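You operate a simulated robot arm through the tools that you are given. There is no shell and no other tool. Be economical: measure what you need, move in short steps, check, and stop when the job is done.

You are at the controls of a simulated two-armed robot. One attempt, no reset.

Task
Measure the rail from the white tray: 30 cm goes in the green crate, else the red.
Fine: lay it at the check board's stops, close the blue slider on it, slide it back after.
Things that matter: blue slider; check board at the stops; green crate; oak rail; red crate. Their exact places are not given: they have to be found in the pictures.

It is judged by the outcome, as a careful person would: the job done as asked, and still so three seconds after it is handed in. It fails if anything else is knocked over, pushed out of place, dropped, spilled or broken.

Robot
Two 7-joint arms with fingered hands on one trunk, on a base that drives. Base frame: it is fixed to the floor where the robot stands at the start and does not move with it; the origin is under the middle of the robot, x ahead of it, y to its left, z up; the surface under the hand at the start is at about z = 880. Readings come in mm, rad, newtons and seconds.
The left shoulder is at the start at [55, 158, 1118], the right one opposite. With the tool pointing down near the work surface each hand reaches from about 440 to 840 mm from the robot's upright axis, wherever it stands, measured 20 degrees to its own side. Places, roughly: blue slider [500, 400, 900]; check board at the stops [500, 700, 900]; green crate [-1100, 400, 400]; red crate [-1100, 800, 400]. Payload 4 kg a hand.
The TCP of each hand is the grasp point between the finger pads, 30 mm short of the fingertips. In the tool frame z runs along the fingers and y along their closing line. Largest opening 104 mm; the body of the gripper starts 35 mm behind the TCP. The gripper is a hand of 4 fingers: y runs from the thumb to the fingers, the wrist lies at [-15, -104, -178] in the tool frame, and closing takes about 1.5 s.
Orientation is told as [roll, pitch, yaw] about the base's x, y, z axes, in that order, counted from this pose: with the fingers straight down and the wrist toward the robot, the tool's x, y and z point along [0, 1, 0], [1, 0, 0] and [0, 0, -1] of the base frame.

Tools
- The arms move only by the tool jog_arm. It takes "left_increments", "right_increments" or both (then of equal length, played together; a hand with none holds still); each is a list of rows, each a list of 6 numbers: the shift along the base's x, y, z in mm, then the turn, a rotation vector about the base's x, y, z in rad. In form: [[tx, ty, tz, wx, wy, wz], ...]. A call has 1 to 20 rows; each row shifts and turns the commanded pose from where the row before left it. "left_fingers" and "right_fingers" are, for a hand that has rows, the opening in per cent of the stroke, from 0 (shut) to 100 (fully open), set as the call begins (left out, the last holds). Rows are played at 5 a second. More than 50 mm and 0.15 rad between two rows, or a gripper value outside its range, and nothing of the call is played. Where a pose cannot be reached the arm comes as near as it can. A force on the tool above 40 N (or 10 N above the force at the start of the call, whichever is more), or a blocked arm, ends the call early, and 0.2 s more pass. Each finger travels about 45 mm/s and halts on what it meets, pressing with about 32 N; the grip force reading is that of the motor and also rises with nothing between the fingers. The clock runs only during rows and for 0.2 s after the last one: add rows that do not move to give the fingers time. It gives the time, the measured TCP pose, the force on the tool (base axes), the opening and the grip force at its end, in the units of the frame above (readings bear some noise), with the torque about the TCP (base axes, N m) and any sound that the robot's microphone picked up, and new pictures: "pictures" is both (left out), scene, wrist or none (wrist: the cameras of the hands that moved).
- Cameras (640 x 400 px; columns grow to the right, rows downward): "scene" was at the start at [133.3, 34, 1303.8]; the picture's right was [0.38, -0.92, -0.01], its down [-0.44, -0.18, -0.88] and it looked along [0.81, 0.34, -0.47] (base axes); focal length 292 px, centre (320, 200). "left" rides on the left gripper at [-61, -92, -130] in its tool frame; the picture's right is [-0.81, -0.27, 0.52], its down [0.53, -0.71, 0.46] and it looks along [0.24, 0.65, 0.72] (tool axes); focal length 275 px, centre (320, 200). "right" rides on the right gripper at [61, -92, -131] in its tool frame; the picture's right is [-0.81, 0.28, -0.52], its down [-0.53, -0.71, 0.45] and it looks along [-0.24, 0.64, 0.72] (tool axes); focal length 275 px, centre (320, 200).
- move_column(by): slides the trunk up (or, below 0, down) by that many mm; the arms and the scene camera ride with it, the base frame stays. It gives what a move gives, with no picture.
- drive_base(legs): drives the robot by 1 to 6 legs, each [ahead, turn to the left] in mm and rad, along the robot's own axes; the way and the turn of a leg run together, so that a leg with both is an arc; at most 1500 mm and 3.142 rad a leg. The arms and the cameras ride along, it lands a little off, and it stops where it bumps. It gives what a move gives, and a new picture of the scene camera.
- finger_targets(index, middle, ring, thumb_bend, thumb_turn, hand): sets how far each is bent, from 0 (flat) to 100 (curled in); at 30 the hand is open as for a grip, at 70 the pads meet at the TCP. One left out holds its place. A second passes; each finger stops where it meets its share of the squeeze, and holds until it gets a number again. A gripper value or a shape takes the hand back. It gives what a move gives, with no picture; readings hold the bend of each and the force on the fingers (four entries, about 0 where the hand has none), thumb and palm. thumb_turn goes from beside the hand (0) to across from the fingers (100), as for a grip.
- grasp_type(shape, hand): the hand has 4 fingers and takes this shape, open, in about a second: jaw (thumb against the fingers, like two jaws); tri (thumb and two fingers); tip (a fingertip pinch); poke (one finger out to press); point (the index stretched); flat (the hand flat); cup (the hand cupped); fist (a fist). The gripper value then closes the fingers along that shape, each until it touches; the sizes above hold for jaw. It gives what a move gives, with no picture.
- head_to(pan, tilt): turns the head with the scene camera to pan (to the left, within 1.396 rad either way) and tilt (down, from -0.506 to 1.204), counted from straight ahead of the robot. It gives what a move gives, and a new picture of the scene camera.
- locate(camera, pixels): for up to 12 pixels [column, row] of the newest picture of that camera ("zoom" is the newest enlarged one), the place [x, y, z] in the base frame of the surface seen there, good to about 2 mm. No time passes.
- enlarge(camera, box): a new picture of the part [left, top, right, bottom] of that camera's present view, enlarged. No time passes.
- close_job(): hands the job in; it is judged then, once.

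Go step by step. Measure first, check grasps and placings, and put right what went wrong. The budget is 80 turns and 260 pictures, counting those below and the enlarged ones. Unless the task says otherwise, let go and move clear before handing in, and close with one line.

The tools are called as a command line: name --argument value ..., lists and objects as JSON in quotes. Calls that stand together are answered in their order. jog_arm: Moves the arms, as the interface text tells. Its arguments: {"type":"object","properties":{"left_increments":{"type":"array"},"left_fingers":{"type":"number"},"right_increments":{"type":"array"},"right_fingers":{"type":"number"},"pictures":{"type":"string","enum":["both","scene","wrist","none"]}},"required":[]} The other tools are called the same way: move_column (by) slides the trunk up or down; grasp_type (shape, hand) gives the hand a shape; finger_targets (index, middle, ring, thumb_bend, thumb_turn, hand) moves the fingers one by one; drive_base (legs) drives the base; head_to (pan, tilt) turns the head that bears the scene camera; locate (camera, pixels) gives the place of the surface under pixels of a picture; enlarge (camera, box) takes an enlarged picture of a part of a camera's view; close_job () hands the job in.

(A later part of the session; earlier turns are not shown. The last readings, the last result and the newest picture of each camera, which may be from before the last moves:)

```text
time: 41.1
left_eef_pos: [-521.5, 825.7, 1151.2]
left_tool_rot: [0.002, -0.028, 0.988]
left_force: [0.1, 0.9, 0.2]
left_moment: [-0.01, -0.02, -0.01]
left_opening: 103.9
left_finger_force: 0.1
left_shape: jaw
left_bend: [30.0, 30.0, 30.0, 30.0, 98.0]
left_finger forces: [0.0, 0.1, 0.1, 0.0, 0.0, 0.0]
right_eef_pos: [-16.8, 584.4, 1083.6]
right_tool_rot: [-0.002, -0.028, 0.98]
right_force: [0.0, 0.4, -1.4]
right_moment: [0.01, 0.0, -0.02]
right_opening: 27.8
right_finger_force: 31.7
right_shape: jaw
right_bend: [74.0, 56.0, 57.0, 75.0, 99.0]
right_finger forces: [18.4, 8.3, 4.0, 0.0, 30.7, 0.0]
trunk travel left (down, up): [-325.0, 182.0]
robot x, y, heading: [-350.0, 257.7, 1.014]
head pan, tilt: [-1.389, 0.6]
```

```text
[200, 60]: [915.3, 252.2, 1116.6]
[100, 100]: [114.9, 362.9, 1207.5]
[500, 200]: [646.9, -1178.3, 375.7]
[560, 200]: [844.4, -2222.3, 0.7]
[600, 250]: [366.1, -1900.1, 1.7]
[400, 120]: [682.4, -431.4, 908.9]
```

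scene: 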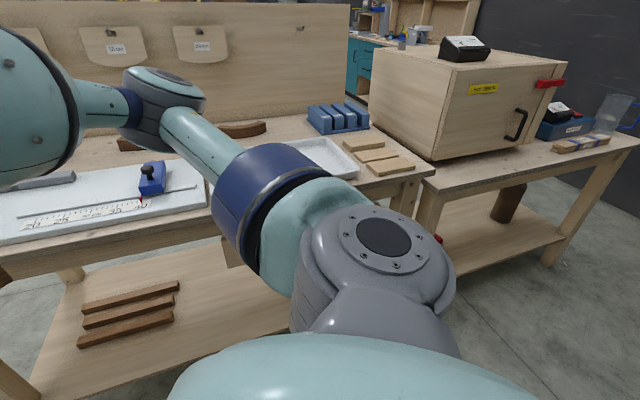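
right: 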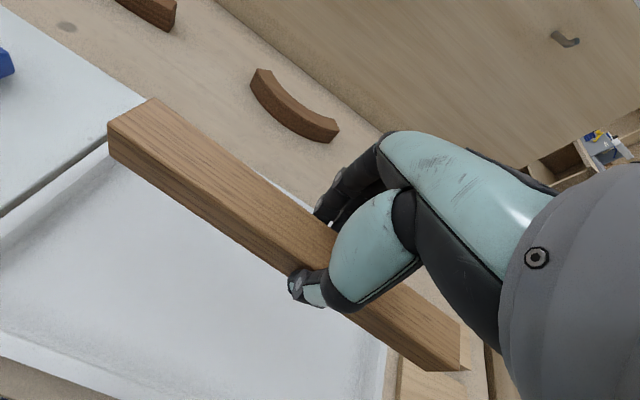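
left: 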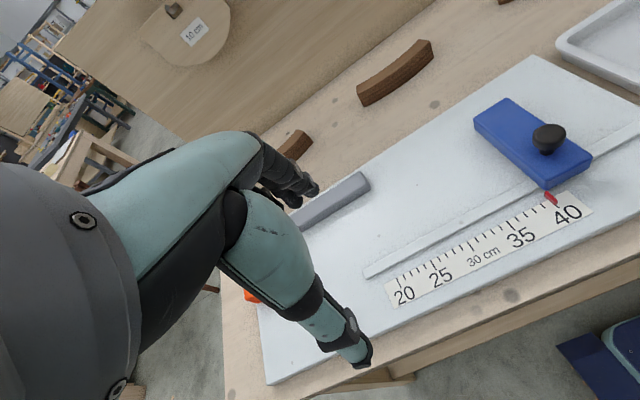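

Heading rose during the block, which suggests contact on the left side, perhaps with the red upright by the red crate. I'll look closer there.

head_to --pan 1.39 --tilt 0.5

enlarge --camera "scene" --box '[160, 130, 400, 280]'

locate --camera "zoom" --pixels '[[420, 150], [432, 130], [440, 115], [330, 120], [400, 130], [430, 60], [420, 90], [300, 200], [540, 240], [450, 230], [250, 300]]'

enlarge --camera "left" --box '[0, 0, 640, 400]'

```text
time: 43.5
left_eef_pos: [-520.8, 826.7, 1151.9]
left_tool_rot: [0.002, -0.027, 0.989]
left_force: [-0.8, 0.4, -0.2]
left_moment: [0.0, -0.01, -0.02]
left_opening: 104.0
left_finger_force: 0.0
left_shape: jaw
left_bend: [30.0, 30.0, 30.0, 30.0, 98.0]
left_finger forces: [0.0, 0.1, 0.0, 0.0, 0.0, 0.0]
right_eef_pos: [-17.8, 584.5, 1085.1]
right_tool_rot: [-0.003, -0.028, 0.98]
right_force: [-0.1, 0.7, -1.4]
right_moment: [-0.05, -0.01, -0.03]
right_opening: 28.0
right_finger_force: 31.9
right_shape: jaw
right_bend: [74.0, 56.0, 57.0, 75.0, 99.0]
right_finger forces: [18.3, 8.3, 4.0, 0.0, 30.6, 0.0]
trunk travel left (down, up): [-325.0, 182.0]
robot x, y, heading: [-350.8, 254.5, 1.018]
head pan, tilt: [1.389, 0.499]
```

scene: 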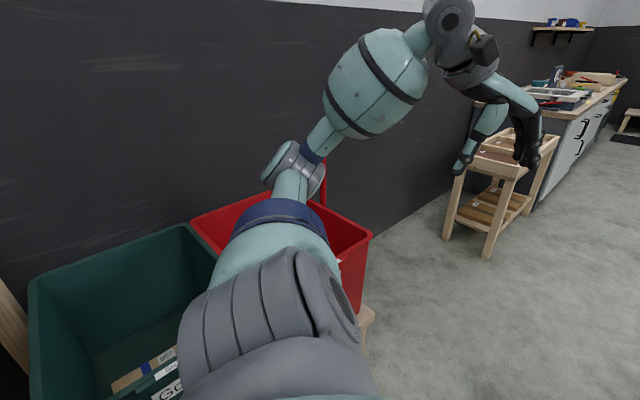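

```text
2.67 times, centred on (280, 205) of scene
```

zoom: 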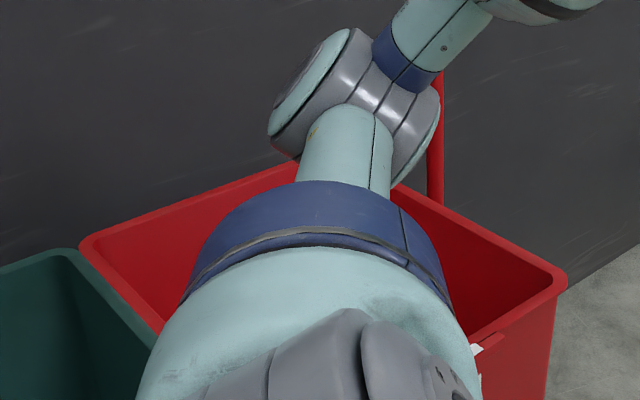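

```text
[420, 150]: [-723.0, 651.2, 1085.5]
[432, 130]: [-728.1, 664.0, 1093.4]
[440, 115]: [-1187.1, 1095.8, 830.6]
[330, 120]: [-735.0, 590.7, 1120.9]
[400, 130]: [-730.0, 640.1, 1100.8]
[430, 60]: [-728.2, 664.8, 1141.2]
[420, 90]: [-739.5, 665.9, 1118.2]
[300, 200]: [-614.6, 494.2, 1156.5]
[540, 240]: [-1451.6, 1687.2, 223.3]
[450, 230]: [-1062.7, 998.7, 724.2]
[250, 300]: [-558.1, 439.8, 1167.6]
```

```text
1.00 times, centred on (320, 200) of left (not enlarged: the box is as wide or as high as the picture)
```

zoom: 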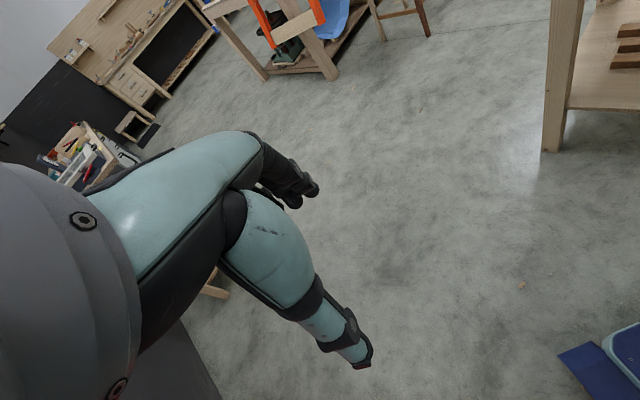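

The upright is far from the arm. I'll check the stand under the crates and the base's footprint instead.

locate --camera "scene" --pixels '[[367, 318], [362, 345], [372, 312], [350, 300], [365, 240], [170, 385], [10, 330], [5, 300]]'

locate --camera "left" --pixels '[[600, 380], [570, 360], [630, 335], [635, 370], [550, 150], [220, 390], [180, 340]]'

locate --camera "right" --pixels '[[20, 380], [100, 380]]'

head_to --pan 0.3 --tilt 1.2

```text
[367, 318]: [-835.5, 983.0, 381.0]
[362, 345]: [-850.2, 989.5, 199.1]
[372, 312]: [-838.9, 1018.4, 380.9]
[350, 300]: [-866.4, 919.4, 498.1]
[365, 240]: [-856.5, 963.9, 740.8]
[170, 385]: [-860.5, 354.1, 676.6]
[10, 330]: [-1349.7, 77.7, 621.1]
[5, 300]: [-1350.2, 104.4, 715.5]
```

```text
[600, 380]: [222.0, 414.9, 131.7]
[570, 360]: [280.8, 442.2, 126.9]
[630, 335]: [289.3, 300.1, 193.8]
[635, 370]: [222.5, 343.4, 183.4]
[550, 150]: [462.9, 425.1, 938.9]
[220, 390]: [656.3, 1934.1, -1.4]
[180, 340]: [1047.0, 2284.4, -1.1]
```

```text
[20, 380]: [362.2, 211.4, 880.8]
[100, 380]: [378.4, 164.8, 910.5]
```

```text
time: 44.9
left_eef_pos: [-520.5, 826.0, 1151.7]
left_tool_rot: [0.002, -0.028, 0.988]
left_force: [-0.2, 1.0, 0.4]
left_moment: [-0.04, 0.03, -0.01]
left_opening: 104.0
left_finger_force: 0.0
left_shape: jaw
left_bend: [30.0, 30.0, 30.0, 30.0, 98.0]
left_finger forces: [0.1, 0.0, 0.0, 0.0, 0.1, 0.2]
right_eef_pos: [-17.7, 584.3, 1083.5]
right_tool_rot: [-0.002, -0.028, 0.979]
right_force: [0.3, 0.0, -1.7]
right_moment: [-0.04, -0.02, 0.02]
right_opening: 27.7
right_finger_force: 31.9
right_shape: jaw
right_bend: [74.0, 56.0, 57.0, 75.0, 99.0]
right_finger forces: [18.4, 8.3, 4.0, 0.0, 30.7, 0.0]
trunk travel left (down, up): [-325.0, 182.0]
robot x, y, heading: [-347.8, 256.1, 1.022]
head pan, tilt: [0.3, 1.201]
```

scene: 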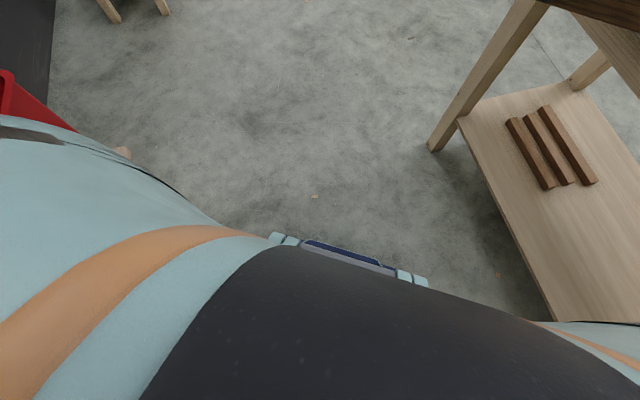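

locate --camera "scene" --pixels '[[345, 252], [278, 240], [425, 281], [500, 230], [540, 290], [432, 148], [125, 153], [465, 125], [310, 195], [410, 285], [390, 272]]'

enlarge --camera "right" --box '[0, 0, 639, 399]'

locate --camera "zoom" --pixels '[[40, 360], [20, 330], [20, 300], [60, 390], [100, 395], [80, 330]]'

```text
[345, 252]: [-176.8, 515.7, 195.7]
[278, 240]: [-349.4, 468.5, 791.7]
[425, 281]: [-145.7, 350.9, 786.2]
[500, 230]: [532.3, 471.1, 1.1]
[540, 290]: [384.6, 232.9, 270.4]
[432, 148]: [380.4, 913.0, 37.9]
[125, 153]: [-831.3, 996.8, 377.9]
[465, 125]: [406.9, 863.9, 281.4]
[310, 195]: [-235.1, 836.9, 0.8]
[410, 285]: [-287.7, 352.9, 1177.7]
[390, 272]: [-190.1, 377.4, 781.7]
```

```text
1.00 times, centred on (320, 200) of right (not enlarged: the box is as wide or as high as the picture)
```

zoom: 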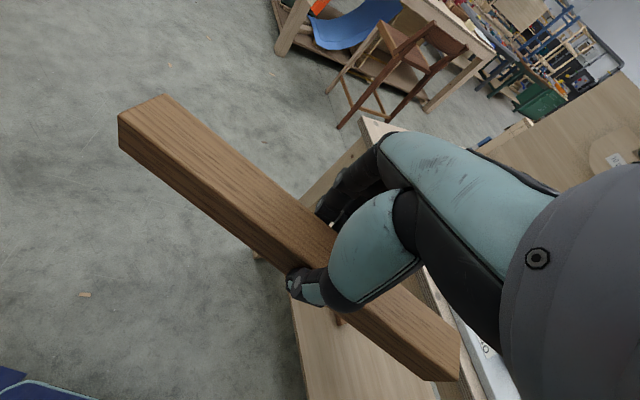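

```text
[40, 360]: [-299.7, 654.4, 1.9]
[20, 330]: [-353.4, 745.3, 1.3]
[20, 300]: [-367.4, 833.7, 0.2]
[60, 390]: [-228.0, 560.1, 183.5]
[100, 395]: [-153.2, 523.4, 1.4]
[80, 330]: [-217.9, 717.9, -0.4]
```

Nothing is visibly in contact: the base front is about 310 mm ahead of its centre, and both the table and the stand (x≈-836) are clear. I'll try a short careful move forward.

drive_base --legs '[[120, 0]]'

```text
time: 46.1
left_eef_pos: [-458.7, 927.7, 1151.7]
left_tool_rot: [0.003, -0.028, 0.986]
left_force: [-0.8, -0.7, -0.3]
left_moment: [0.02, -0.02, 0.0]
left_opening: 103.8
left_finger_force: 0.0
left_shape: jaw
left_bend: [30.0, 30.0, 30.0, 30.0, 98.0]
left_finger forces: [0.1, 0.0, 0.0, 0.0, 0.0, 0.0]
right_eef_pos: [46.0, 687.7, 1083.6]
right_tool_rot: [-0.003, -0.028, 0.979]
right_force: [-0.9, -0.2, -1.1]
right_moment: [0.05, -0.05, -0.02]
right_opening: 27.9
right_finger_force: 31.4
right_shape: jaw
right_bend: [74.0, 56.0, 57.0, 75.0, 99.0]
right_finger forces: [18.3, 8.3, 3.9, 0.1, 30.6, 0.0]
trunk travel left (down, up): [-325.0, 182.0]
robot x, y, heading: [-284.1, 361.1, 1.023]
head pan, tilt: [0.3, 1.201]
```

scene: 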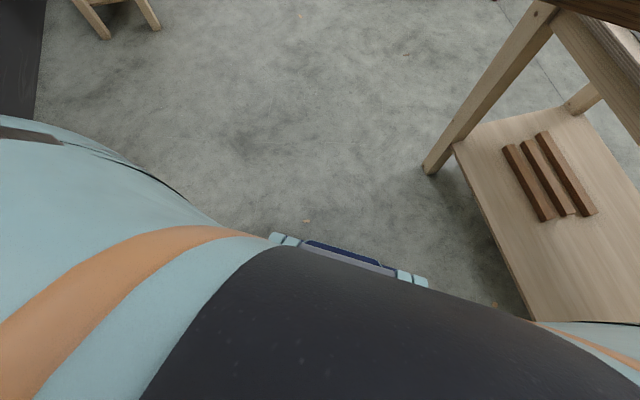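

It moves freely now. I'll continue in a way that keeps the base corners clear of the table leg: go to about (-150, 800), turn square, then move forward.

drive_base --legs '[[0, 0.252], [459, 0], [0, -1.275], [140, 0]]'

head_to --pan -0.3 --tilt 0.75

```text
time: 54.3
left_eef_pos: [247.2, 1249.3, 1164.4]
left_tool_rot: [0.002, -0.069, -0.023]
left_force: [1.4, -0.1, -0.4]
left_moment: [0.0, 0.06, -0.02]
left_opening: 103.8
left_finger_force: 0.1
left_shape: jaw
left_bend: [30.0, 30.0, 30.0, 30.0, 98.0]
left_finger forces: [0.1, 0.0, 0.0, 0.0, 0.1, 0.0]
right_eef_pos: [311.5, 697.0, 1099.6]
right_tool_rot: [-0.005, -0.069, -0.027]
right_force: [-0.1, 1.1, -2.1]
right_moment: [0.0, 0.05, 0.01]
right_opening: 27.9
right_finger_force: 32.3
right_shape: jaw
right_bend: [74.0, 57.0, 58.0, 75.0, 99.0]
right_finger forces: [18.4, 8.1, 4.2, 0.1, 30.6, 0.1]
trunk travel left (down, up): [-325.0, 182.0]
robot x, y, heading: [-105.0, 810.2, -0.032]
head pan, tilt: [0.3, 1.201]
stopped in leg 4: the robot was blocked; the commanded pose is now the measured one
```

scene: 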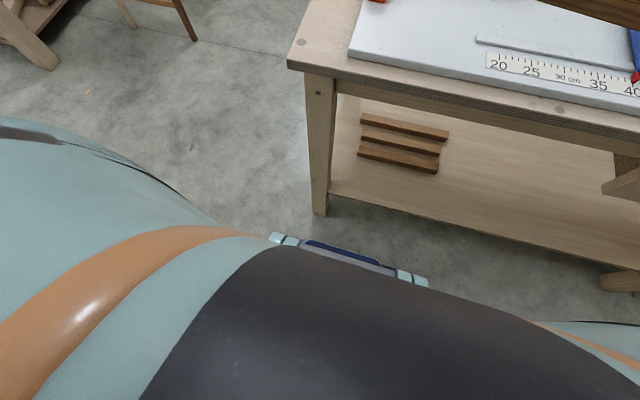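

```text
time: 55.3
left_eef_pos: [268.3, 1249.7, 1157.6]
left_tool_rot: [0.003, -0.047, -0.021]
left_force: [1.5, -0.4, -0.2]
left_moment: [0.01, 0.04, -0.02]
left_opening: 103.9
left_finger_force: 0.0
left_shape: jaw
left_bend: [30.0, 30.0, 30.0, 30.0, 98.0]
left_finger forces: [0.1, 0.1, 0.1, 0.0, 0.0, 0.0]
right_eef_pos: [331.2, 693.8, 1091.4]
right_tool_rot: [-0.003, -0.047, -0.028]
right_force: [-0.7, 0.4, -2.1]
right_moment: [-0.02, 0.02, -0.05]
right_opening: 27.9
right_finger_force: 32.0
right_shape: jaw
right_bend: [74.0, 57.0, 58.0, 75.0, 99.0]
right_finger forces: [18.2, 8.1, 4.3, 0.0, 30.6, 0.0]
trunk travel left (down, up): [-325.0, 182.0]
robot x, y, heading: [-103.1, 810.7, -0.034]
head pan, tilt: [-0.3, 0.75]
```

scene: 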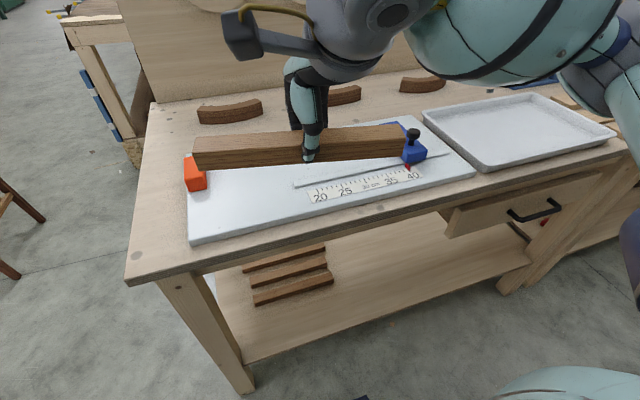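

I'm at (-105, 810), and everything on the board is within the right hand's reach from here. The body sway is settling, so I'll square the hand and move the rail over the board, short of the fence.

jog_arm --right_increments '[[0, 0, 0, 0, 0.02, 0.028], [0, 0, 0, 0, 0.01, 0], [40, 4, 0, 0, 0, 0], [40, 4, 0, 0, 0, 0], [40, 4, 0, 0, 0, 0], [40, 4, 0, 0, 0, 0], [0, 0, 0, 0, 0, 0], [0, 0, 0, 0, 0, 0], [0, 0, 0, 0, 0, 0], [0, 0, 0, 0, 0, 0]]' --pictures "none"

jog_arm --right_increments '[[0, 0, 0, 0, 0, 0]]' --pictures "scene"

```text
time: 57.5
left_eef_pos: [262.8, 1248.3, 1161.1]
left_tool_rot: [0.004, -0.054, -0.023]
left_force: [0.1, 0.7, 0.7]
left_moment: [-0.02, 0.02, 0.03]
left_opening: 103.7
left_finger_force: 0.2
left_shape: jaw
left_bend: [30.0, 30.0, 30.0, 30.0, 98.0]
left_finger forces: [0.0, 0.0, 0.0, 0.0, 0.0, 0.1]
right_eef_pos: [488.5, 710.0, 1094.6]
right_tool_rot: [-0.002, -0.024, -0.002]
right_force: [0.5, 0.2, -1.9]
right_moment: [-0.02, 0.0, 0.05]
right_opening: 27.6
right_finger_force: 32.3
right_shape: jaw
right_bend: [74.0, 57.0, 58.0, 75.0, 99.0]
right_finger forces: [18.4, 7.9, 4.0, 0.0, 30.5, 0.0]
trunk travel left (down, up): [-325.0, 182.0]
robot x, y, heading: [-103.4, 810.6, -0.032]
head pan, tilt: [-0.3, 0.75]
```

```text
time: 57.9
left_eef_pos: [262.5, 1248.9, 1159.2]
left_tool_rot: [0.004, -0.051, -0.024]
left_force: [0.6, -0.7, -0.8]
left_moment: [0.01, -0.02, -0.01]
left_opening: 104.0
left_finger_force: 0.0
left_shape: jaw
left_bend: [30.0, 30.0, 30.0, 30.0, 98.0]
left_finger forces: [0.1, 0.0, 0.0, 0.0, 0.0, 0.0]
right_eef_pos: [487.2, 711.2, 1094.6]
right_tool_rot: [-0.002, -0.024, -0.002]
right_force: [0.9, 0.0, -2.0]
right_moment: [0.0, 0.03, 0.01]
right_opening: 27.9
right_finger_force: 32.6
right_shape: jaw
right_bend: [74.0, 57.0, 58.0, 75.0, 99.0]
right_finger forces: [18.4, 7.9, 3.9, 0.0, 30.4, 0.0]
trunk travel left (down, up): [-325.0, 182.0]
robot x, y, heading: [-105.9, 810.1, -0.034]
head pan, tilt: [-0.3, 0.75]
```

scene: 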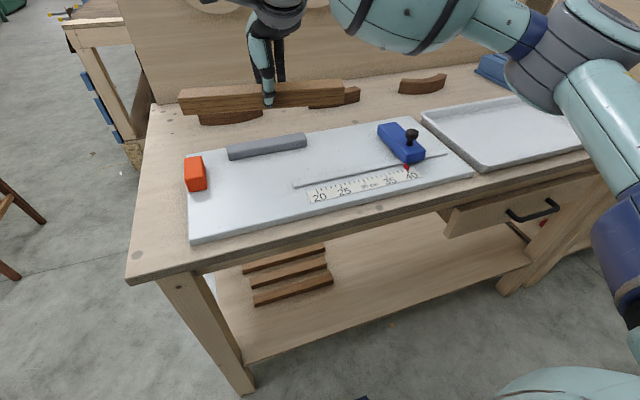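

The hand holds steady. I'll verify the rail's ends and re-check the board's stops from this view.

locate --camera "scene" --pixels '[[183, 100], [183, 112], [341, 84], [340, 102], [206, 172], [206, 183], [230, 156], [305, 144], [305, 136], [250, 180], [379, 135], [408, 162]]'

enlarge --camera "scene" --box '[160, 60, 440, 235]'

```text
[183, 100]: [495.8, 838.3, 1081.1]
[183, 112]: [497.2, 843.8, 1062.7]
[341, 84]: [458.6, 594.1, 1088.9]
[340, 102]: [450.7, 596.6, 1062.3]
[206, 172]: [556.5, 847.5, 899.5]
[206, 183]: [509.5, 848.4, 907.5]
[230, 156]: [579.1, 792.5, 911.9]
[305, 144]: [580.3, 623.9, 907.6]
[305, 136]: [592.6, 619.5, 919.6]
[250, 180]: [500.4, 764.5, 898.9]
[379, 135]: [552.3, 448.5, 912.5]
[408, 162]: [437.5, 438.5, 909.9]
```

```text
2.29 times, centred on (300, 148) of scene
```

zoom: 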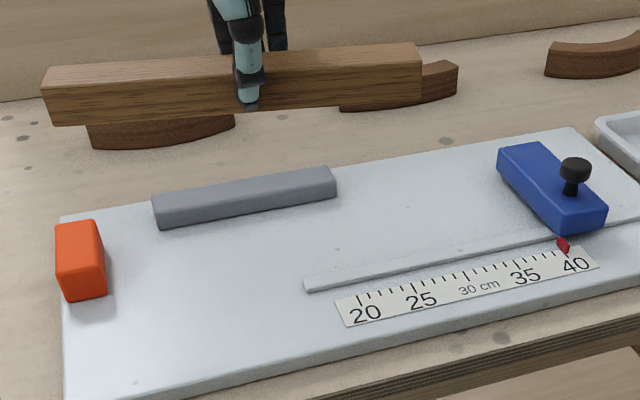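

The rail sits about 0.18 rad askew in the hand (front edge x 497 at the left end, 451 at the right). I'll turn the hand by +0.184 to square it, move to x≈544 and lower to z≈985.

jog_arm --right_increments '[[0, 0, 0, 0, 0.024, 0.092], [0, 0, 0, 0, 0, 0.092], [28, 0, 0, 0, 0, 0], [29, 0, 0, 0, 0, 0], [0, 0, -40, 0, 0, 0], [0, 0, -40, 0, 0, 0], [0, 0, -30, 0, 0, 0], [0, 0, 0, 0, 0, 0], [0, 0, 0, 0, 0, 0]]' --pictures "scene"

enlarge --camera "scene" --box '[160, 60, 440, 235]'

```text
time: 59.9
left_eef_pos: [263.3, 1248.3, 1160.9]
left_tool_rot: [0.004, -0.052, -0.023]
left_force: [0.2, -0.7, -0.9]
left_moment: [-0.01, 0.02, -0.03]
left_opening: 104.0
left_finger_force: 0.0
left_shape: jaw
left_bend: [30.0, 30.0, 30.0, 30.0, 98.0]
left_finger forces: [0.0, 0.1, 0.0, 0.0, 0.0, 0.1]
right_eef_pos: [543.6, 710.5, 982.7]
right_tool_rot: [0.0, 0.002, 0.184]
right_force: [0.8, -0.4, -2.3]
right_moment: [0.01, 0.0, -0.02]
right_opening: 27.6
right_finger_force: 31.7
right_shape: jaw
right_bend: [74.0, 57.0, 58.0, 75.0, 99.0]
right_finger forces: [18.5, 8.1, 3.8, 0.1, 30.4, 0.0]
trunk travel left (down, up): [-325.0, 182.0]
robot x, y, heading: [-98.2, 811.5, -0.035]
head pan, tilt: [-0.3, 0.75]
```

scene: 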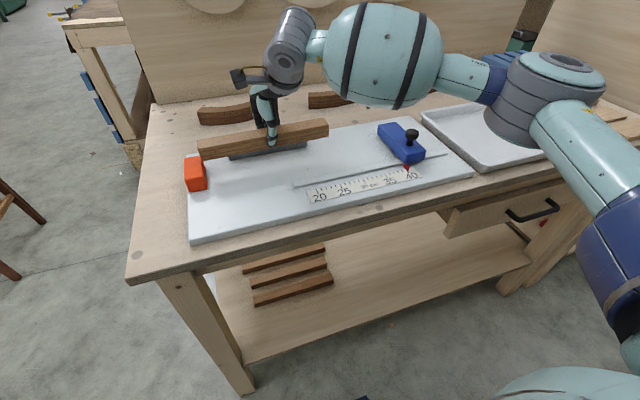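

```text
2.29 times, centred on (300, 148) of scene
```

zoom: 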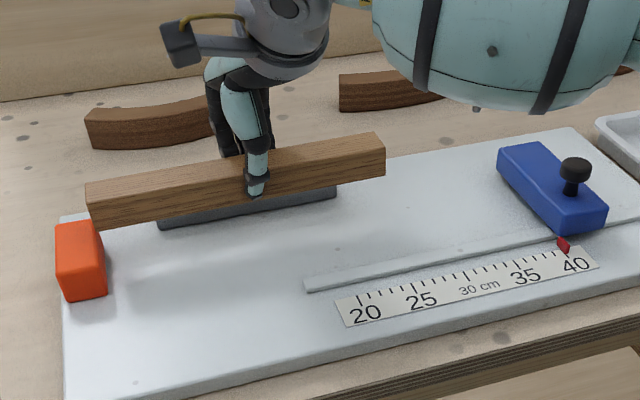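

locate --camera "zoom" --pixels '[[90, 190], [95, 222], [88, 183], [382, 150], [382, 172], [382, 137], [200, 205], [320, 182]]'

```text
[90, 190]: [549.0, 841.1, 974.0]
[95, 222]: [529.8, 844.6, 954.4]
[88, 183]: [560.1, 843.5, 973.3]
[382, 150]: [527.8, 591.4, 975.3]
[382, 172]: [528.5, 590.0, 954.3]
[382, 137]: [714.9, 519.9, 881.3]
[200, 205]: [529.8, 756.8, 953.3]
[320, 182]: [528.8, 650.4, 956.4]
```

The rail is now square (front x≈529, left end y≈844). I'll shift 7 mm away from the fence to leave finger room, then lower to the board.

jog_arm --right_increments '[[-7, 0, 0, 0, 0, 0], [0, 0, -22, 0, 0, 0], [0, 0, -18, 0, 0, 0], [0, 0, -4, 0, 0, 0], [0, 0, -2, 0, 0, 0], [0, 0, -2, 0, 0, 0], [0, 0, 0, 0, 0, 0]]' --pictures "scene"

enlarge --camera "scene" --box '[160, 80, 384, 220]'

locate --camera "zoom" --pixels '[[100, 250], [500, 190], [250, 225], [120, 228], [500, 170], [400, 200]]'

```text
time: 61.5
left_eef_pos: [262.0, 1248.7, 1160.2]
left_tool_rot: [0.005, -0.053, -0.023]
left_force: [-0.3, 0.0, 0.2]
left_moment: [0.04, -0.01, 0.02]
left_opening: 103.8
left_finger_force: 0.0
left_shape: jaw
left_bend: [30.0, 30.0, 30.0, 30.0, 98.0]
left_finger forces: [0.1, 0.0, 0.0, 0.0, 0.0, 0.1]
right_eef_pos: [535.8, 711.1, 935.9]
right_tool_rot: [-0.002, -0.001, 0.184]
right_force: [-2.3, -0.2, 0.6]
right_moment: [0.05, -0.06, -0.03]
right_opening: 27.6
right_finger_force: 31.8
right_shape: jaw
right_bend: [74.0, 57.0, 59.0, 75.0, 99.0]
right_finger forces: [18.0, 12.2, 3.7, 0.0, 30.9, 0.0]
trunk travel left (down, up): [-325.0, 182.0]
robot x, y, heading: [-102.1, 813.3, -0.034]
head pan, tilt: [-0.3, 0.75]
```

scene: 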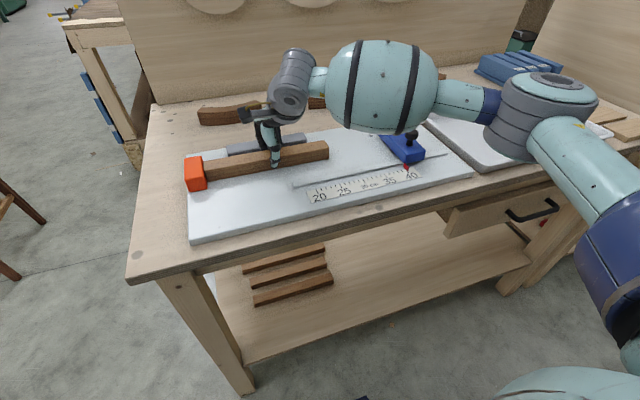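

```text
2.86 times, centred on (272, 150) of scene
```

zoom: 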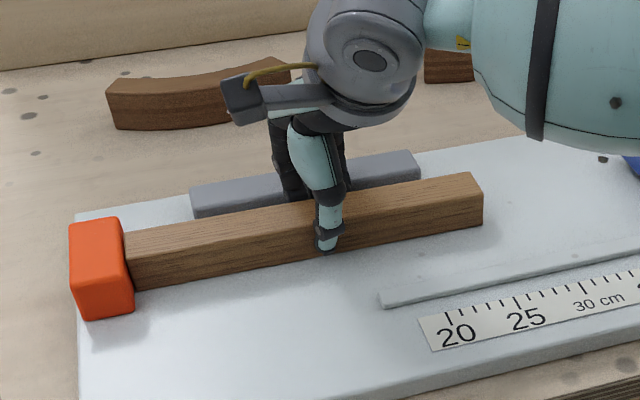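

```text
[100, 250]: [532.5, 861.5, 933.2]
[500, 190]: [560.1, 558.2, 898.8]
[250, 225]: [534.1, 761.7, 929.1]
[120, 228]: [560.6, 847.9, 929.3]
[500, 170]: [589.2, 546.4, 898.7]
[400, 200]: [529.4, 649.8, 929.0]
```

The rail rests on the board (top z≈929) against the orange stop. I'll open slightly so as not to hit the fence, then lift straight up.

jog_arm --right_increments '[[0, 0, 0, 0, 0, 0], [0, 0, 0, 0, 0, 0], [0, 0, 0, 0, 0, 0], [0, 0, 0, 0, 0, 0]]' --right_fingers 42 --pictures "none"

jog_arm --right_increments '[[0, 0, 10, 0, 0, 0], [0, 0, 20, 0, 0, 0], [0, 0, 40, 0, 0, 0], [0, 0, 20, 0, 0, 0], [0, 0, 0, 0, 0, 0]]' --pictures "scene"

enlarge --camera "scene" --box '[160, 80, 384, 220]'

```text
time: 62.5
left_eef_pos: [261.0, 1248.5, 1162.0]
left_tool_rot: [0.003, -0.053, -0.024]
left_force: [0.1, -0.1, 0.4]
left_moment: [0.02, 0.01, -0.01]
left_opening: 103.6
left_finger_force: 0.1
left_shape: jaw
left_bend: [30.0, 30.0, 30.0, 30.0, 98.0]
left_finger forces: [0.1, 0.0, 0.0, 0.1, 0.0, 0.0]
right_eef_pos: [534.9, 710.5, 936.2]
right_tool_rot: [-0.001, -0.001, 0.182]
right_force: [-7.9, -1.5, 3.5]
right_moment: [-0.07, -0.01, -0.11]
right_opening: 41.2
right_finger_force: 0.0
right_shape: jaw
right_bend: [74.0, 53.0, 46.0, 72.0, 100.0]
right_finger forces: [0.0, 6.2, 1.7, 0.1, 0.1, 0.1]
trunk travel left (down, up): [-325.0, 182.0]
robot x, y, heading: [-100.6, 809.7, -0.037]
head pan, tilt: [-0.3, 0.75]
```

```text
time: 63.7
left_eef_pos: [262.8, 1247.9, 1160.0]
left_tool_rot: [0.005, -0.053, -0.023]
left_force: [0.1, -0.2, 0.5]
left_moment: [0.04, 0.0, 0.0]
left_opening: 104.1
left_finger_force: 0.1
left_shape: jaw
left_bend: [30.0, 30.0, 30.0, 30.0, 98.0]
left_finger forces: [0.0, 0.0, 0.0, 0.0, 0.0, 0.0]
right_eef_pos: [535.6, 710.2, 1026.4]
right_tool_rot: [-0.002, 0.0, 0.182]
right_force: [-0.4, 0.5, 0.1]
right_moment: [0.0, 0.01, -0.02]
right_opening: 43.4
right_finger_force: 0.0
right_shape: jaw
right_bend: [74.0, 48.0, 45.0, 72.0, 100.0]
right_finger forces: [0.0, 0.0, 0.1, 0.0, 0.0, 0.1]
trunk travel left (down, up): [-325.0, 182.0]
robot x, y, heading: [-103.6, 813.5, -0.03]
head pan, tilt: [-0.3, 0.75]
```

scene: 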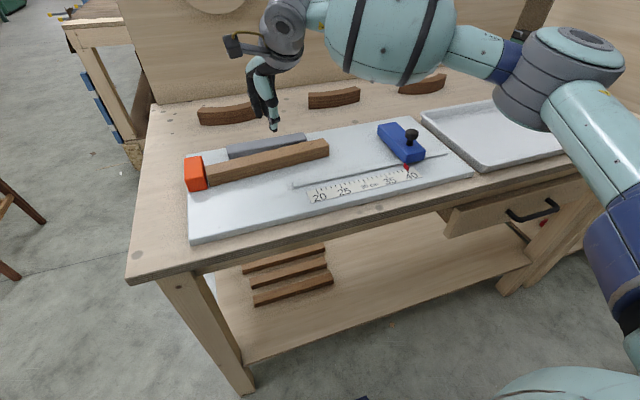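

```text
2.86 times, centred on (272, 150) of scene
```

zoom: 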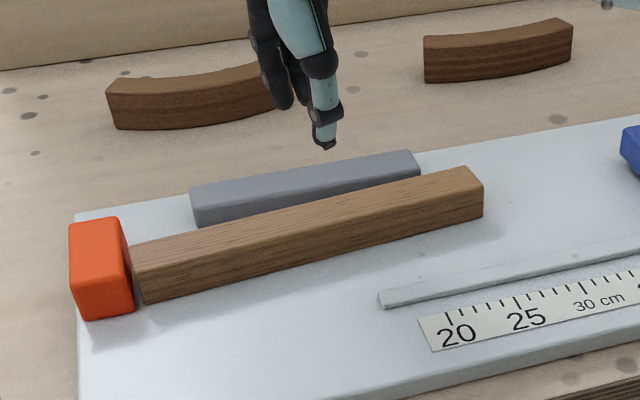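

The rail is released and slightly skewed. I'll measure it and the stops before pushing it back against the fence.

locate --camera "zoom" --pixels '[[133, 250], [145, 300], [470, 175], [480, 212], [300, 262], [127, 290], [200, 222], [412, 175], [465, 170], [130, 245]]'

```text
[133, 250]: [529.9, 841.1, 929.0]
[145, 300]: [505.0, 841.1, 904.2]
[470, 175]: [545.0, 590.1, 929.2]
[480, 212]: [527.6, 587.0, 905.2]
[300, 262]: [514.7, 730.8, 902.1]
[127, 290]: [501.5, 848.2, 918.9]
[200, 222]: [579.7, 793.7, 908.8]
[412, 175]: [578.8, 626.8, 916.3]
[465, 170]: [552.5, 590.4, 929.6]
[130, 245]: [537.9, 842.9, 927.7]
```

I'll close the fingers, come down in front of the rail at y≈740, and push it gently toward the fence.

jog_arm --right_increments '[[-35, 10, 0, 0, 0, -0.09], [-35, 10, 0, 0, 0, -0.092], [-25, 10, 0, 0, 0, 0], [0, 0, 0, 0, 0, 0], [0, 0, -40, 0, 0, 0], [0, 0, -30, 0, 0, 0], [0, 0, -17, 0, 0, 0], [0, 0, 0, 0, 0, 0]]' --right_fingers 0

enlarge --camera "scene" --box '[160, 80, 384, 220]'

```text
time: 65.5
left_eef_pos: [263.1, 1249.4, 1161.3]
left_tool_rot: [0.005, -0.051, -0.023]
left_force: [0.0, 0.0, 0.5]
left_moment: [-0.01, -0.01, 0.01]
left_opening: 103.9
left_finger_force: 0.0
left_shape: jaw
left_bend: [30.0, 30.0, 30.0, 30.0, 98.0]
left_finger forces: [0.1, 0.0, 0.1, 0.0, 0.0, 0.1]
right_eef_pos: [442.0, 740.4, 938.1]
right_tool_rot: [0.0, 0.001, 0.002]
right_force: [0.9, 0.7, 0.3]
right_moment: [-0.02, -0.01, 0.03]
right_opening: 0.3
right_finger_force: 32.2
right_shape: jaw
right_bend: [70.0, 70.0, 70.0, 47.0, 100.0]
right_finger forces: [0.0, 0.0, 0.0, 0.1, 0.0, 0.0]
trunk travel left (down, up): [-325.0, 182.0]
robot x, y, heading: [-102.5, 810.4, -0.032]
head pan, tilt: [-0.3, 0.75]
```

scene: 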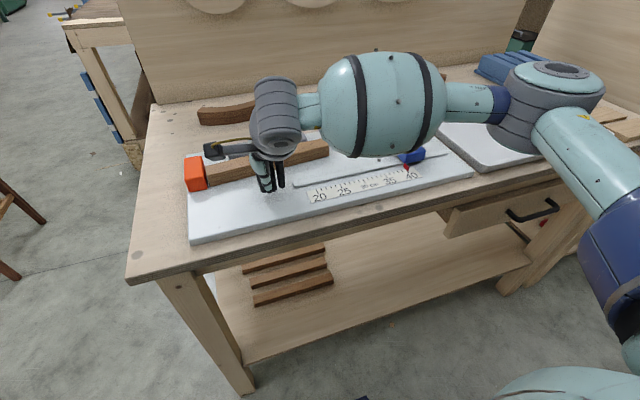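
right: 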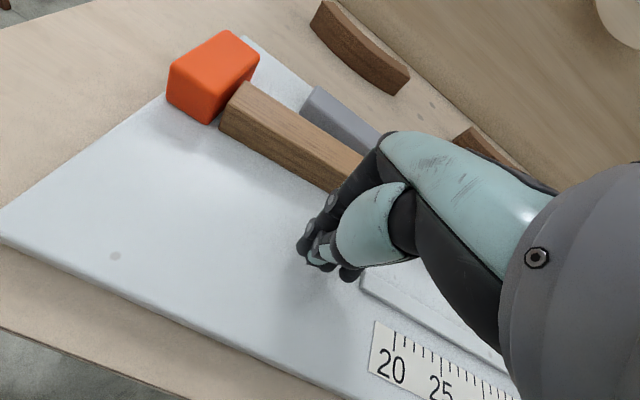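

```text
2.86 times, centred on (272, 150) of scene
```

zoom: 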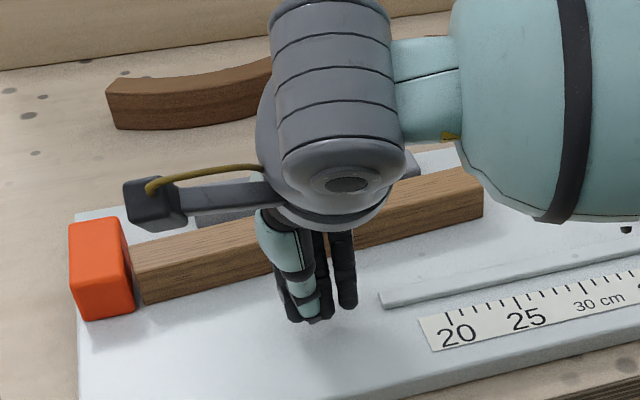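

I'll push forward in small rows and watch the force.

jog_arm --right_increments '[[10, 0, 0, 0, 0, 0], [10, 0, 0, 0, 0, 0], [10, 0, 0, 0, 0, 0], [8, 0, 0, 0, 0, 0], [8, 0, 0, 0, 0, 0], [6, 0, 0, 0, 0, 0], [6, 0, 0, 0, 0, 0], [6, 0, 0, 0, 0, 0]]' --pictures "scene"

enlarge --camera "scene" --box '[160, 80, 384, 220]'

locate --camera "zoom" --pixels '[[150, 280], [480, 200], [470, 175], [200, 260], [145, 255], [440, 200]]'

```text
time: 67.3
left_eef_pos: [262.5, 1248.9, 1160.1]
left_tool_rot: [0.002, -0.053, -0.022]
left_force: [-0.3, -0.5, -0.6]
left_moment: [-0.03, -0.01, 0.03]
left_opening: 103.7
left_finger_force: 0.1
left_shape: jaw
left_bend: [30.0, 30.0, 30.0, 30.0, 98.0]
left_finger forces: [0.0, 0.1, 0.0, 0.0, 0.0, 0.0]
right_eef_pos: [505.1, 740.3, 938.9]
right_tool_rot: [-0.002, -0.002, 0.003]
right_force: [0.1, 0.1, -0.5]
right_moment: [0.0, -0.03, -0.01]
right_opening: 0.3
right_finger_force: 32.0
right_shape: jaw
right_bend: [70.0, 70.0, 70.0, 47.0, 100.0]
right_finger forces: [0.1, 1.0, 0.0, 0.0, 0.1, 0.0]
trunk travel left (down, up): [-325.0, 182.0]
robot x, y, heading: [-101.4, 808.4, -0.032]
head pan, tilt: [-0.3, 0.75]
```

scene: 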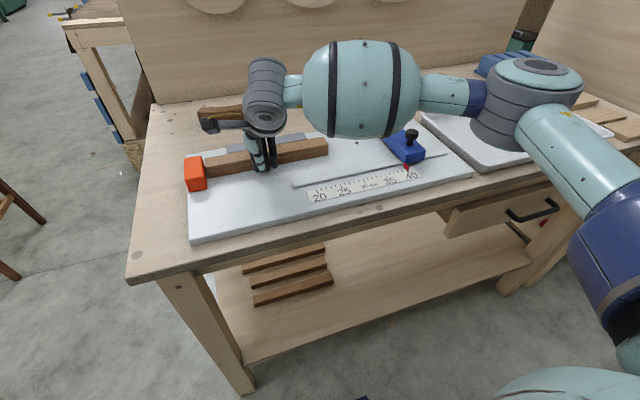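

```text
2.86 times, centred on (272, 150) of scene
```

zoom: 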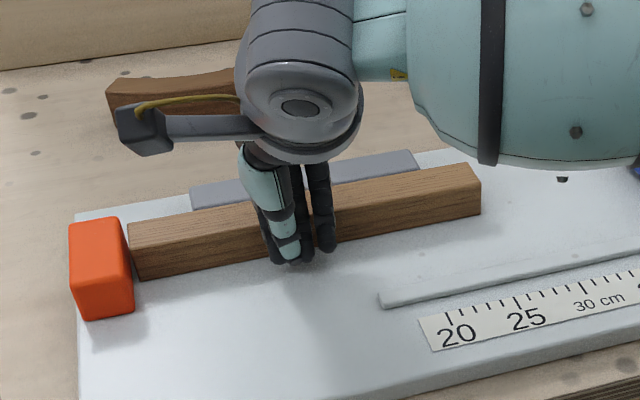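

```text
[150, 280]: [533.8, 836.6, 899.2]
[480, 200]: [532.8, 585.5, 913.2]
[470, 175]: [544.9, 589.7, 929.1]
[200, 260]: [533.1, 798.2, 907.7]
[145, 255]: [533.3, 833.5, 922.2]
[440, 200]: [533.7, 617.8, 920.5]
```

The rail is now parallel to the fence with its front at x≈533, about 17 mm short. I'll push the remaining distance gently.

jog_arm --right_increments '[[5, 0, 0, 0, 0, 0], [5, 0, 0, 0, 0, 0], [3, 0, 0, 0, 0, 0], [2, 0, 0, 0, 0, 0], [1, 0, 0, 0, 0, 0], [0, 0, 0, 0, 0, 0]]' --pictures "scene"

enlarge --camera "scene" --box '[160, 80, 384, 220]'

locate --camera "zoom" --pixels '[[150, 265], [475, 195], [470, 175], [200, 250], [145, 250], [440, 195], [400, 170], [210, 200]]'

```text
time: 68.7
left_eef_pos: [261.9, 1249.0, 1160.7]
left_tool_rot: [0.004, -0.052, -0.023]
left_force: [-0.8, 0.3, 0.1]
left_moment: [0.01, 0.04, -0.02]
left_opening: 104.0
left_finger_force: 0.0
left_shape: jaw
left_bend: [30.0, 30.0, 30.0, 30.0, 98.0]
left_finger forces: [0.0, 0.0, 0.1, 0.1, 0.1, 0.1]
right_eef_pos: [520.1, 741.1, 939.2]
right_tool_rot: [-0.003, 0.0, 0.001]
right_force: [-6.5, -1.0, 1.9]
right_moment: [0.0, 0.05, -0.08]
right_opening: 0.2
right_finger_force: 32.0
right_shape: jaw
right_bend: [70.0, 70.0, 70.0, 47.0, 100.0]
right_finger forces: [0.0, 6.1, 0.0, 0.1, 0.1, 0.0]
trunk travel left (down, up): [-325.0, 182.0]
robot x, y, heading: [-99.7, 811.6, -0.033]
head pan, tilt: [-0.3, 0.75]
```

scene: 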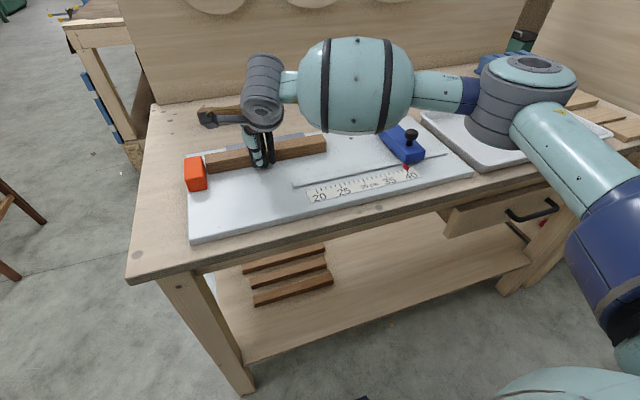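

```text
2.86 times, centred on (272, 150) of scene
```

zoom: 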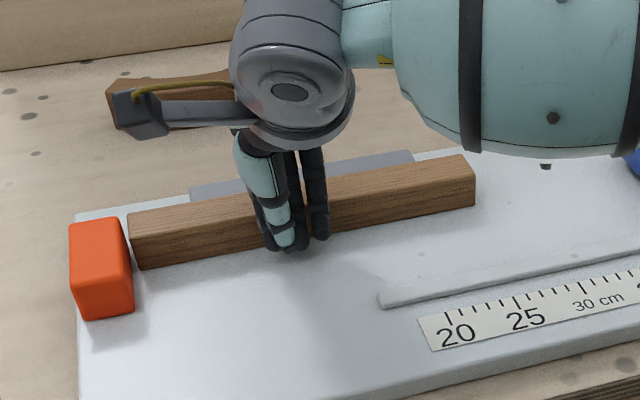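

```text
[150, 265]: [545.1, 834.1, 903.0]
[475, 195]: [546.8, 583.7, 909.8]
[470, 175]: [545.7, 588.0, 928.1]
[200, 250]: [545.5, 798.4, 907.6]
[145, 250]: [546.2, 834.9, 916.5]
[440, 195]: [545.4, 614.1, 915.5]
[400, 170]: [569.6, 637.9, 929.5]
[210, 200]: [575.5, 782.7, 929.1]
```

Force is now 6.5 N and the rail's back edge is at x≈575.5. I'll nudge 3 mm more to seat it, then back off.

jog_arm --right_increments '[[1, 0, 0, 0, 0, 0], [1, 0, 0, 0, 0, 0], [1, 0, 0, 0, 0, 0], [0, 0, 0, 0, 0, 0]]' --pictures "none"

jog_arm --right_increments '[[-15, 0, 0, 0, 0, 0], [-25, 0, 0, 0, 0, 0], [0, 0, 40, 0, 0, 0], [0, 0, 40, 0, 0, 0], [0, 0, 20, 0, 0, 0], [0, 0, 0, 0, 0, 0]]' --pictures "scene"

enlarge --camera "scene" --box '[160, 80, 384, 220]'

locate --camera "zoom" --pixels '[[150, 262], [470, 193], [200, 250], [440, 195], [185, 205], [400, 167], [340, 180], [135, 240], [130, 250]]'

```text
time: 69.7
left_eef_pos: [261.3, 1248.6, 1160.9]
left_tool_rot: [0.003, -0.054, -0.024]
left_force: [0.0, -0.1, -0.2]
left_moment: [0.02, 0.01, -0.01]
left_opening: 104.0
left_finger_force: 0.0
left_shape: jaw
left_bend: [30.0, 30.0, 30.0, 30.0, 98.0]
left_finger forces: [0.1, 0.0, 0.0, 0.0, 0.1, 0.1]
right_eef_pos: [523.9, 740.5, 939.0]
right_tool_rot: [0.001, 0.001, 0.001]
right_force: [-11.0, -0.9, 2.8]
right_moment: [-0.04, 0.06, -0.16]
right_opening: 0.2
right_finger_force: 31.4
right_shape: jaw
right_bend: [70.0, 70.0, 70.0, 47.0, 100.0]
right_finger forces: [0.0, 10.6, 0.0, 0.0, 0.0, 0.0]
trunk travel left (down, up): [-325.0, 182.0]
robot x, y, heading: [-101.4, 811.1, -0.034]
head pan, tilt: [-0.3, 0.75]
```

```text
time: 71.1
left_eef_pos: [262.5, 1247.8, 1161.1]
left_tool_rot: [0.003, -0.053, -0.022]
left_force: [-0.6, 1.1, 0.1]
left_moment: [0.02, 0.01, 0.0]
left_opening: 103.7
left_finger_force: 0.1
left_shape: jaw
left_bend: [30.0, 30.0, 30.0, 30.0, 98.0]
left_finger forces: [0.1, 0.0, 0.0, 0.0, 0.0, 0.1]
right_eef_pos: [485.0, 740.6, 1039.6]
right_tool_rot: [-0.002, 0.001, 0.002]
right_force: [0.0, 0.3, 0.5]
right_moment: [-0.04, 0.02, 0.01]
right_opening: 0.0
right_finger_force: 32.1
right_shape: jaw
right_bend: [70.0, 70.0, 70.0, 48.0, 100.0]
right_finger forces: [0.0, 0.1, 0.0, 0.0, 0.0, 0.0]
trunk travel left (down, up): [-325.0, 182.0]
robot x, y, heading: [-104.1, 806.7, -0.038]
head pan, tilt: [-0.3, 0.75]
```

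scene: 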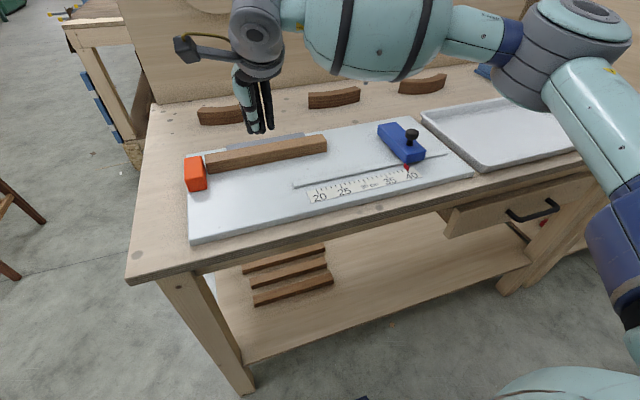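

```text
2.86 times, centred on (272, 150) of scene
```

zoom: 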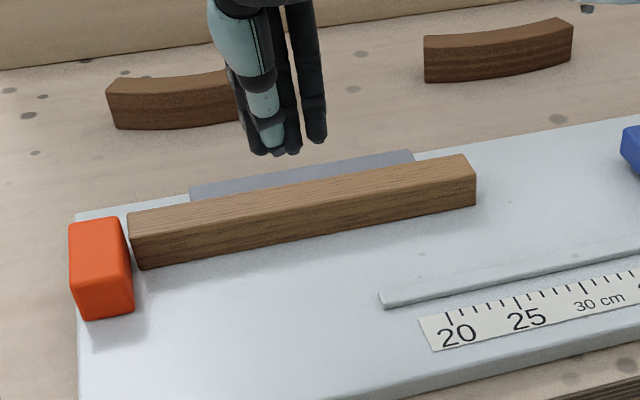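

```text
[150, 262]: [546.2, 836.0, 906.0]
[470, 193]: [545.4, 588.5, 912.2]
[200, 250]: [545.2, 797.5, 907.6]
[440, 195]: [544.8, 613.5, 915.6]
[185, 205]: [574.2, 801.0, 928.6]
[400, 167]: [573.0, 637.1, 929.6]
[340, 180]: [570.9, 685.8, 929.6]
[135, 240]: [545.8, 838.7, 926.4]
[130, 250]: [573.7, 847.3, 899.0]
```

The rail took 11 N without moving, so it is seated against the fence. Now I'll open the hand and go above the slider's knob at (464, 421).

jog_arm --right_increments '[[-3, -45, 0, 0, 0, 0], [-3, -45, 0, 0, 0, 0], [-3, -45, 0, 0, 0, 0], [-3, -45, 0, 0, 0, 0], [-3, -45, 0, 0, 0, 0], [-3, -45, 0, 0, 0, 0], [-3, -49, 0, 0, 0, 0], [0, 0, 0, 0, 0, 0], [0, 0, -30, 0, 0, 0], [0, 0, 0, 0, 0, 0]]' --right_fingers 100

enlarge --camera "scene" --box '[300, 80, 460, 180]'

```text
time: 73.3
left_eef_pos: [262.6, 1249.8, 1160.2]
left_tool_rot: [0.004, -0.054, -0.023]
left_force: [-0.2, 0.7, -0.5]
left_moment: [0.0, 0.05, -0.02]
left_opening: 103.9
left_finger_force: 0.0
left_shape: jaw
left_bend: [30.0, 30.0, 30.0, 30.0, 98.0]
left_finger forces: [0.0, 0.0, 0.0, 0.0, 0.1, 0.0]
right_eef_pos: [462.5, 422.3, 1008.7]
right_tool_rot: [-0.002, 0.001, -0.001]
right_force: [-1.3, -0.3, 0.2]
right_moment: [0.02, 0.02, 0.01]
right_opening: 103.6
right_finger_force: 0.2
right_shape: jaw
right_bend: [30.0, 30.0, 30.0, 30.0, 98.0]
right_finger forces: [0.0, 0.2, 0.0, 0.1, 0.0, 0.0]
trunk travel left (down, up): [-325.0, 182.0]
robot x, y, heading: [-104.9, 807.3, -0.029]
head pan, tilt: [-0.3, 0.75]
```

scene: 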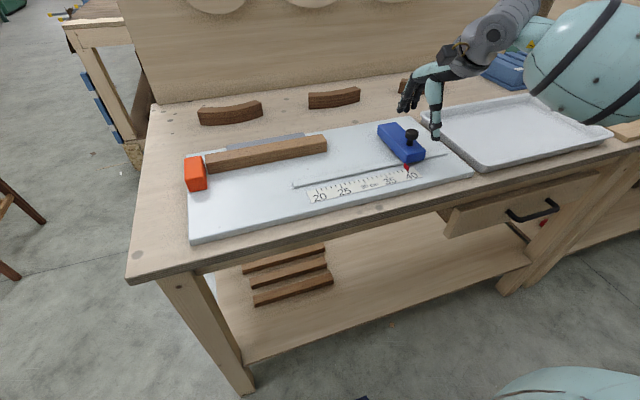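
right: 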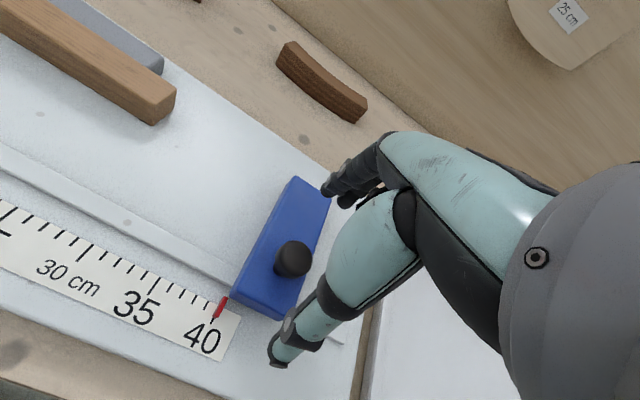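

```text
4.00 times, centred on (380, 130) of scene
```

zoom: 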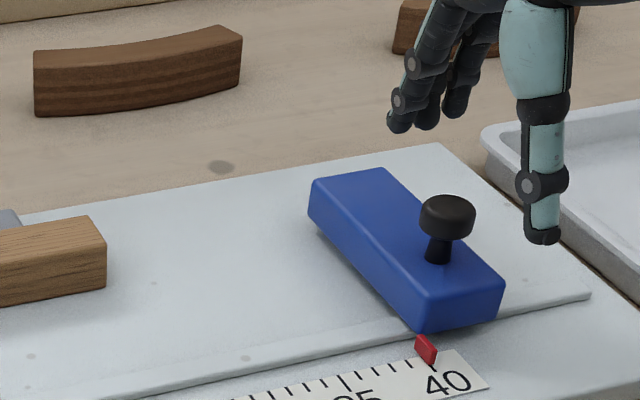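

I'll check alignment of the knob against the finger and thumb tips.

locate --camera "zoom" --pixels '[[448, 200], [425, 222], [472, 222], [440, 255], [540, 236], [425, 120], [455, 105], [428, 355]]'

```text
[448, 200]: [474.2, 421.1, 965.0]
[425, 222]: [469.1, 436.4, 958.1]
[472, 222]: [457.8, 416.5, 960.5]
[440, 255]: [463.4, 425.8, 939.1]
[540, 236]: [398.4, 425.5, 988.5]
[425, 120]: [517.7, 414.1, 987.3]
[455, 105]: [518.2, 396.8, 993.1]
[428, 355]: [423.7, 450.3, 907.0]
```

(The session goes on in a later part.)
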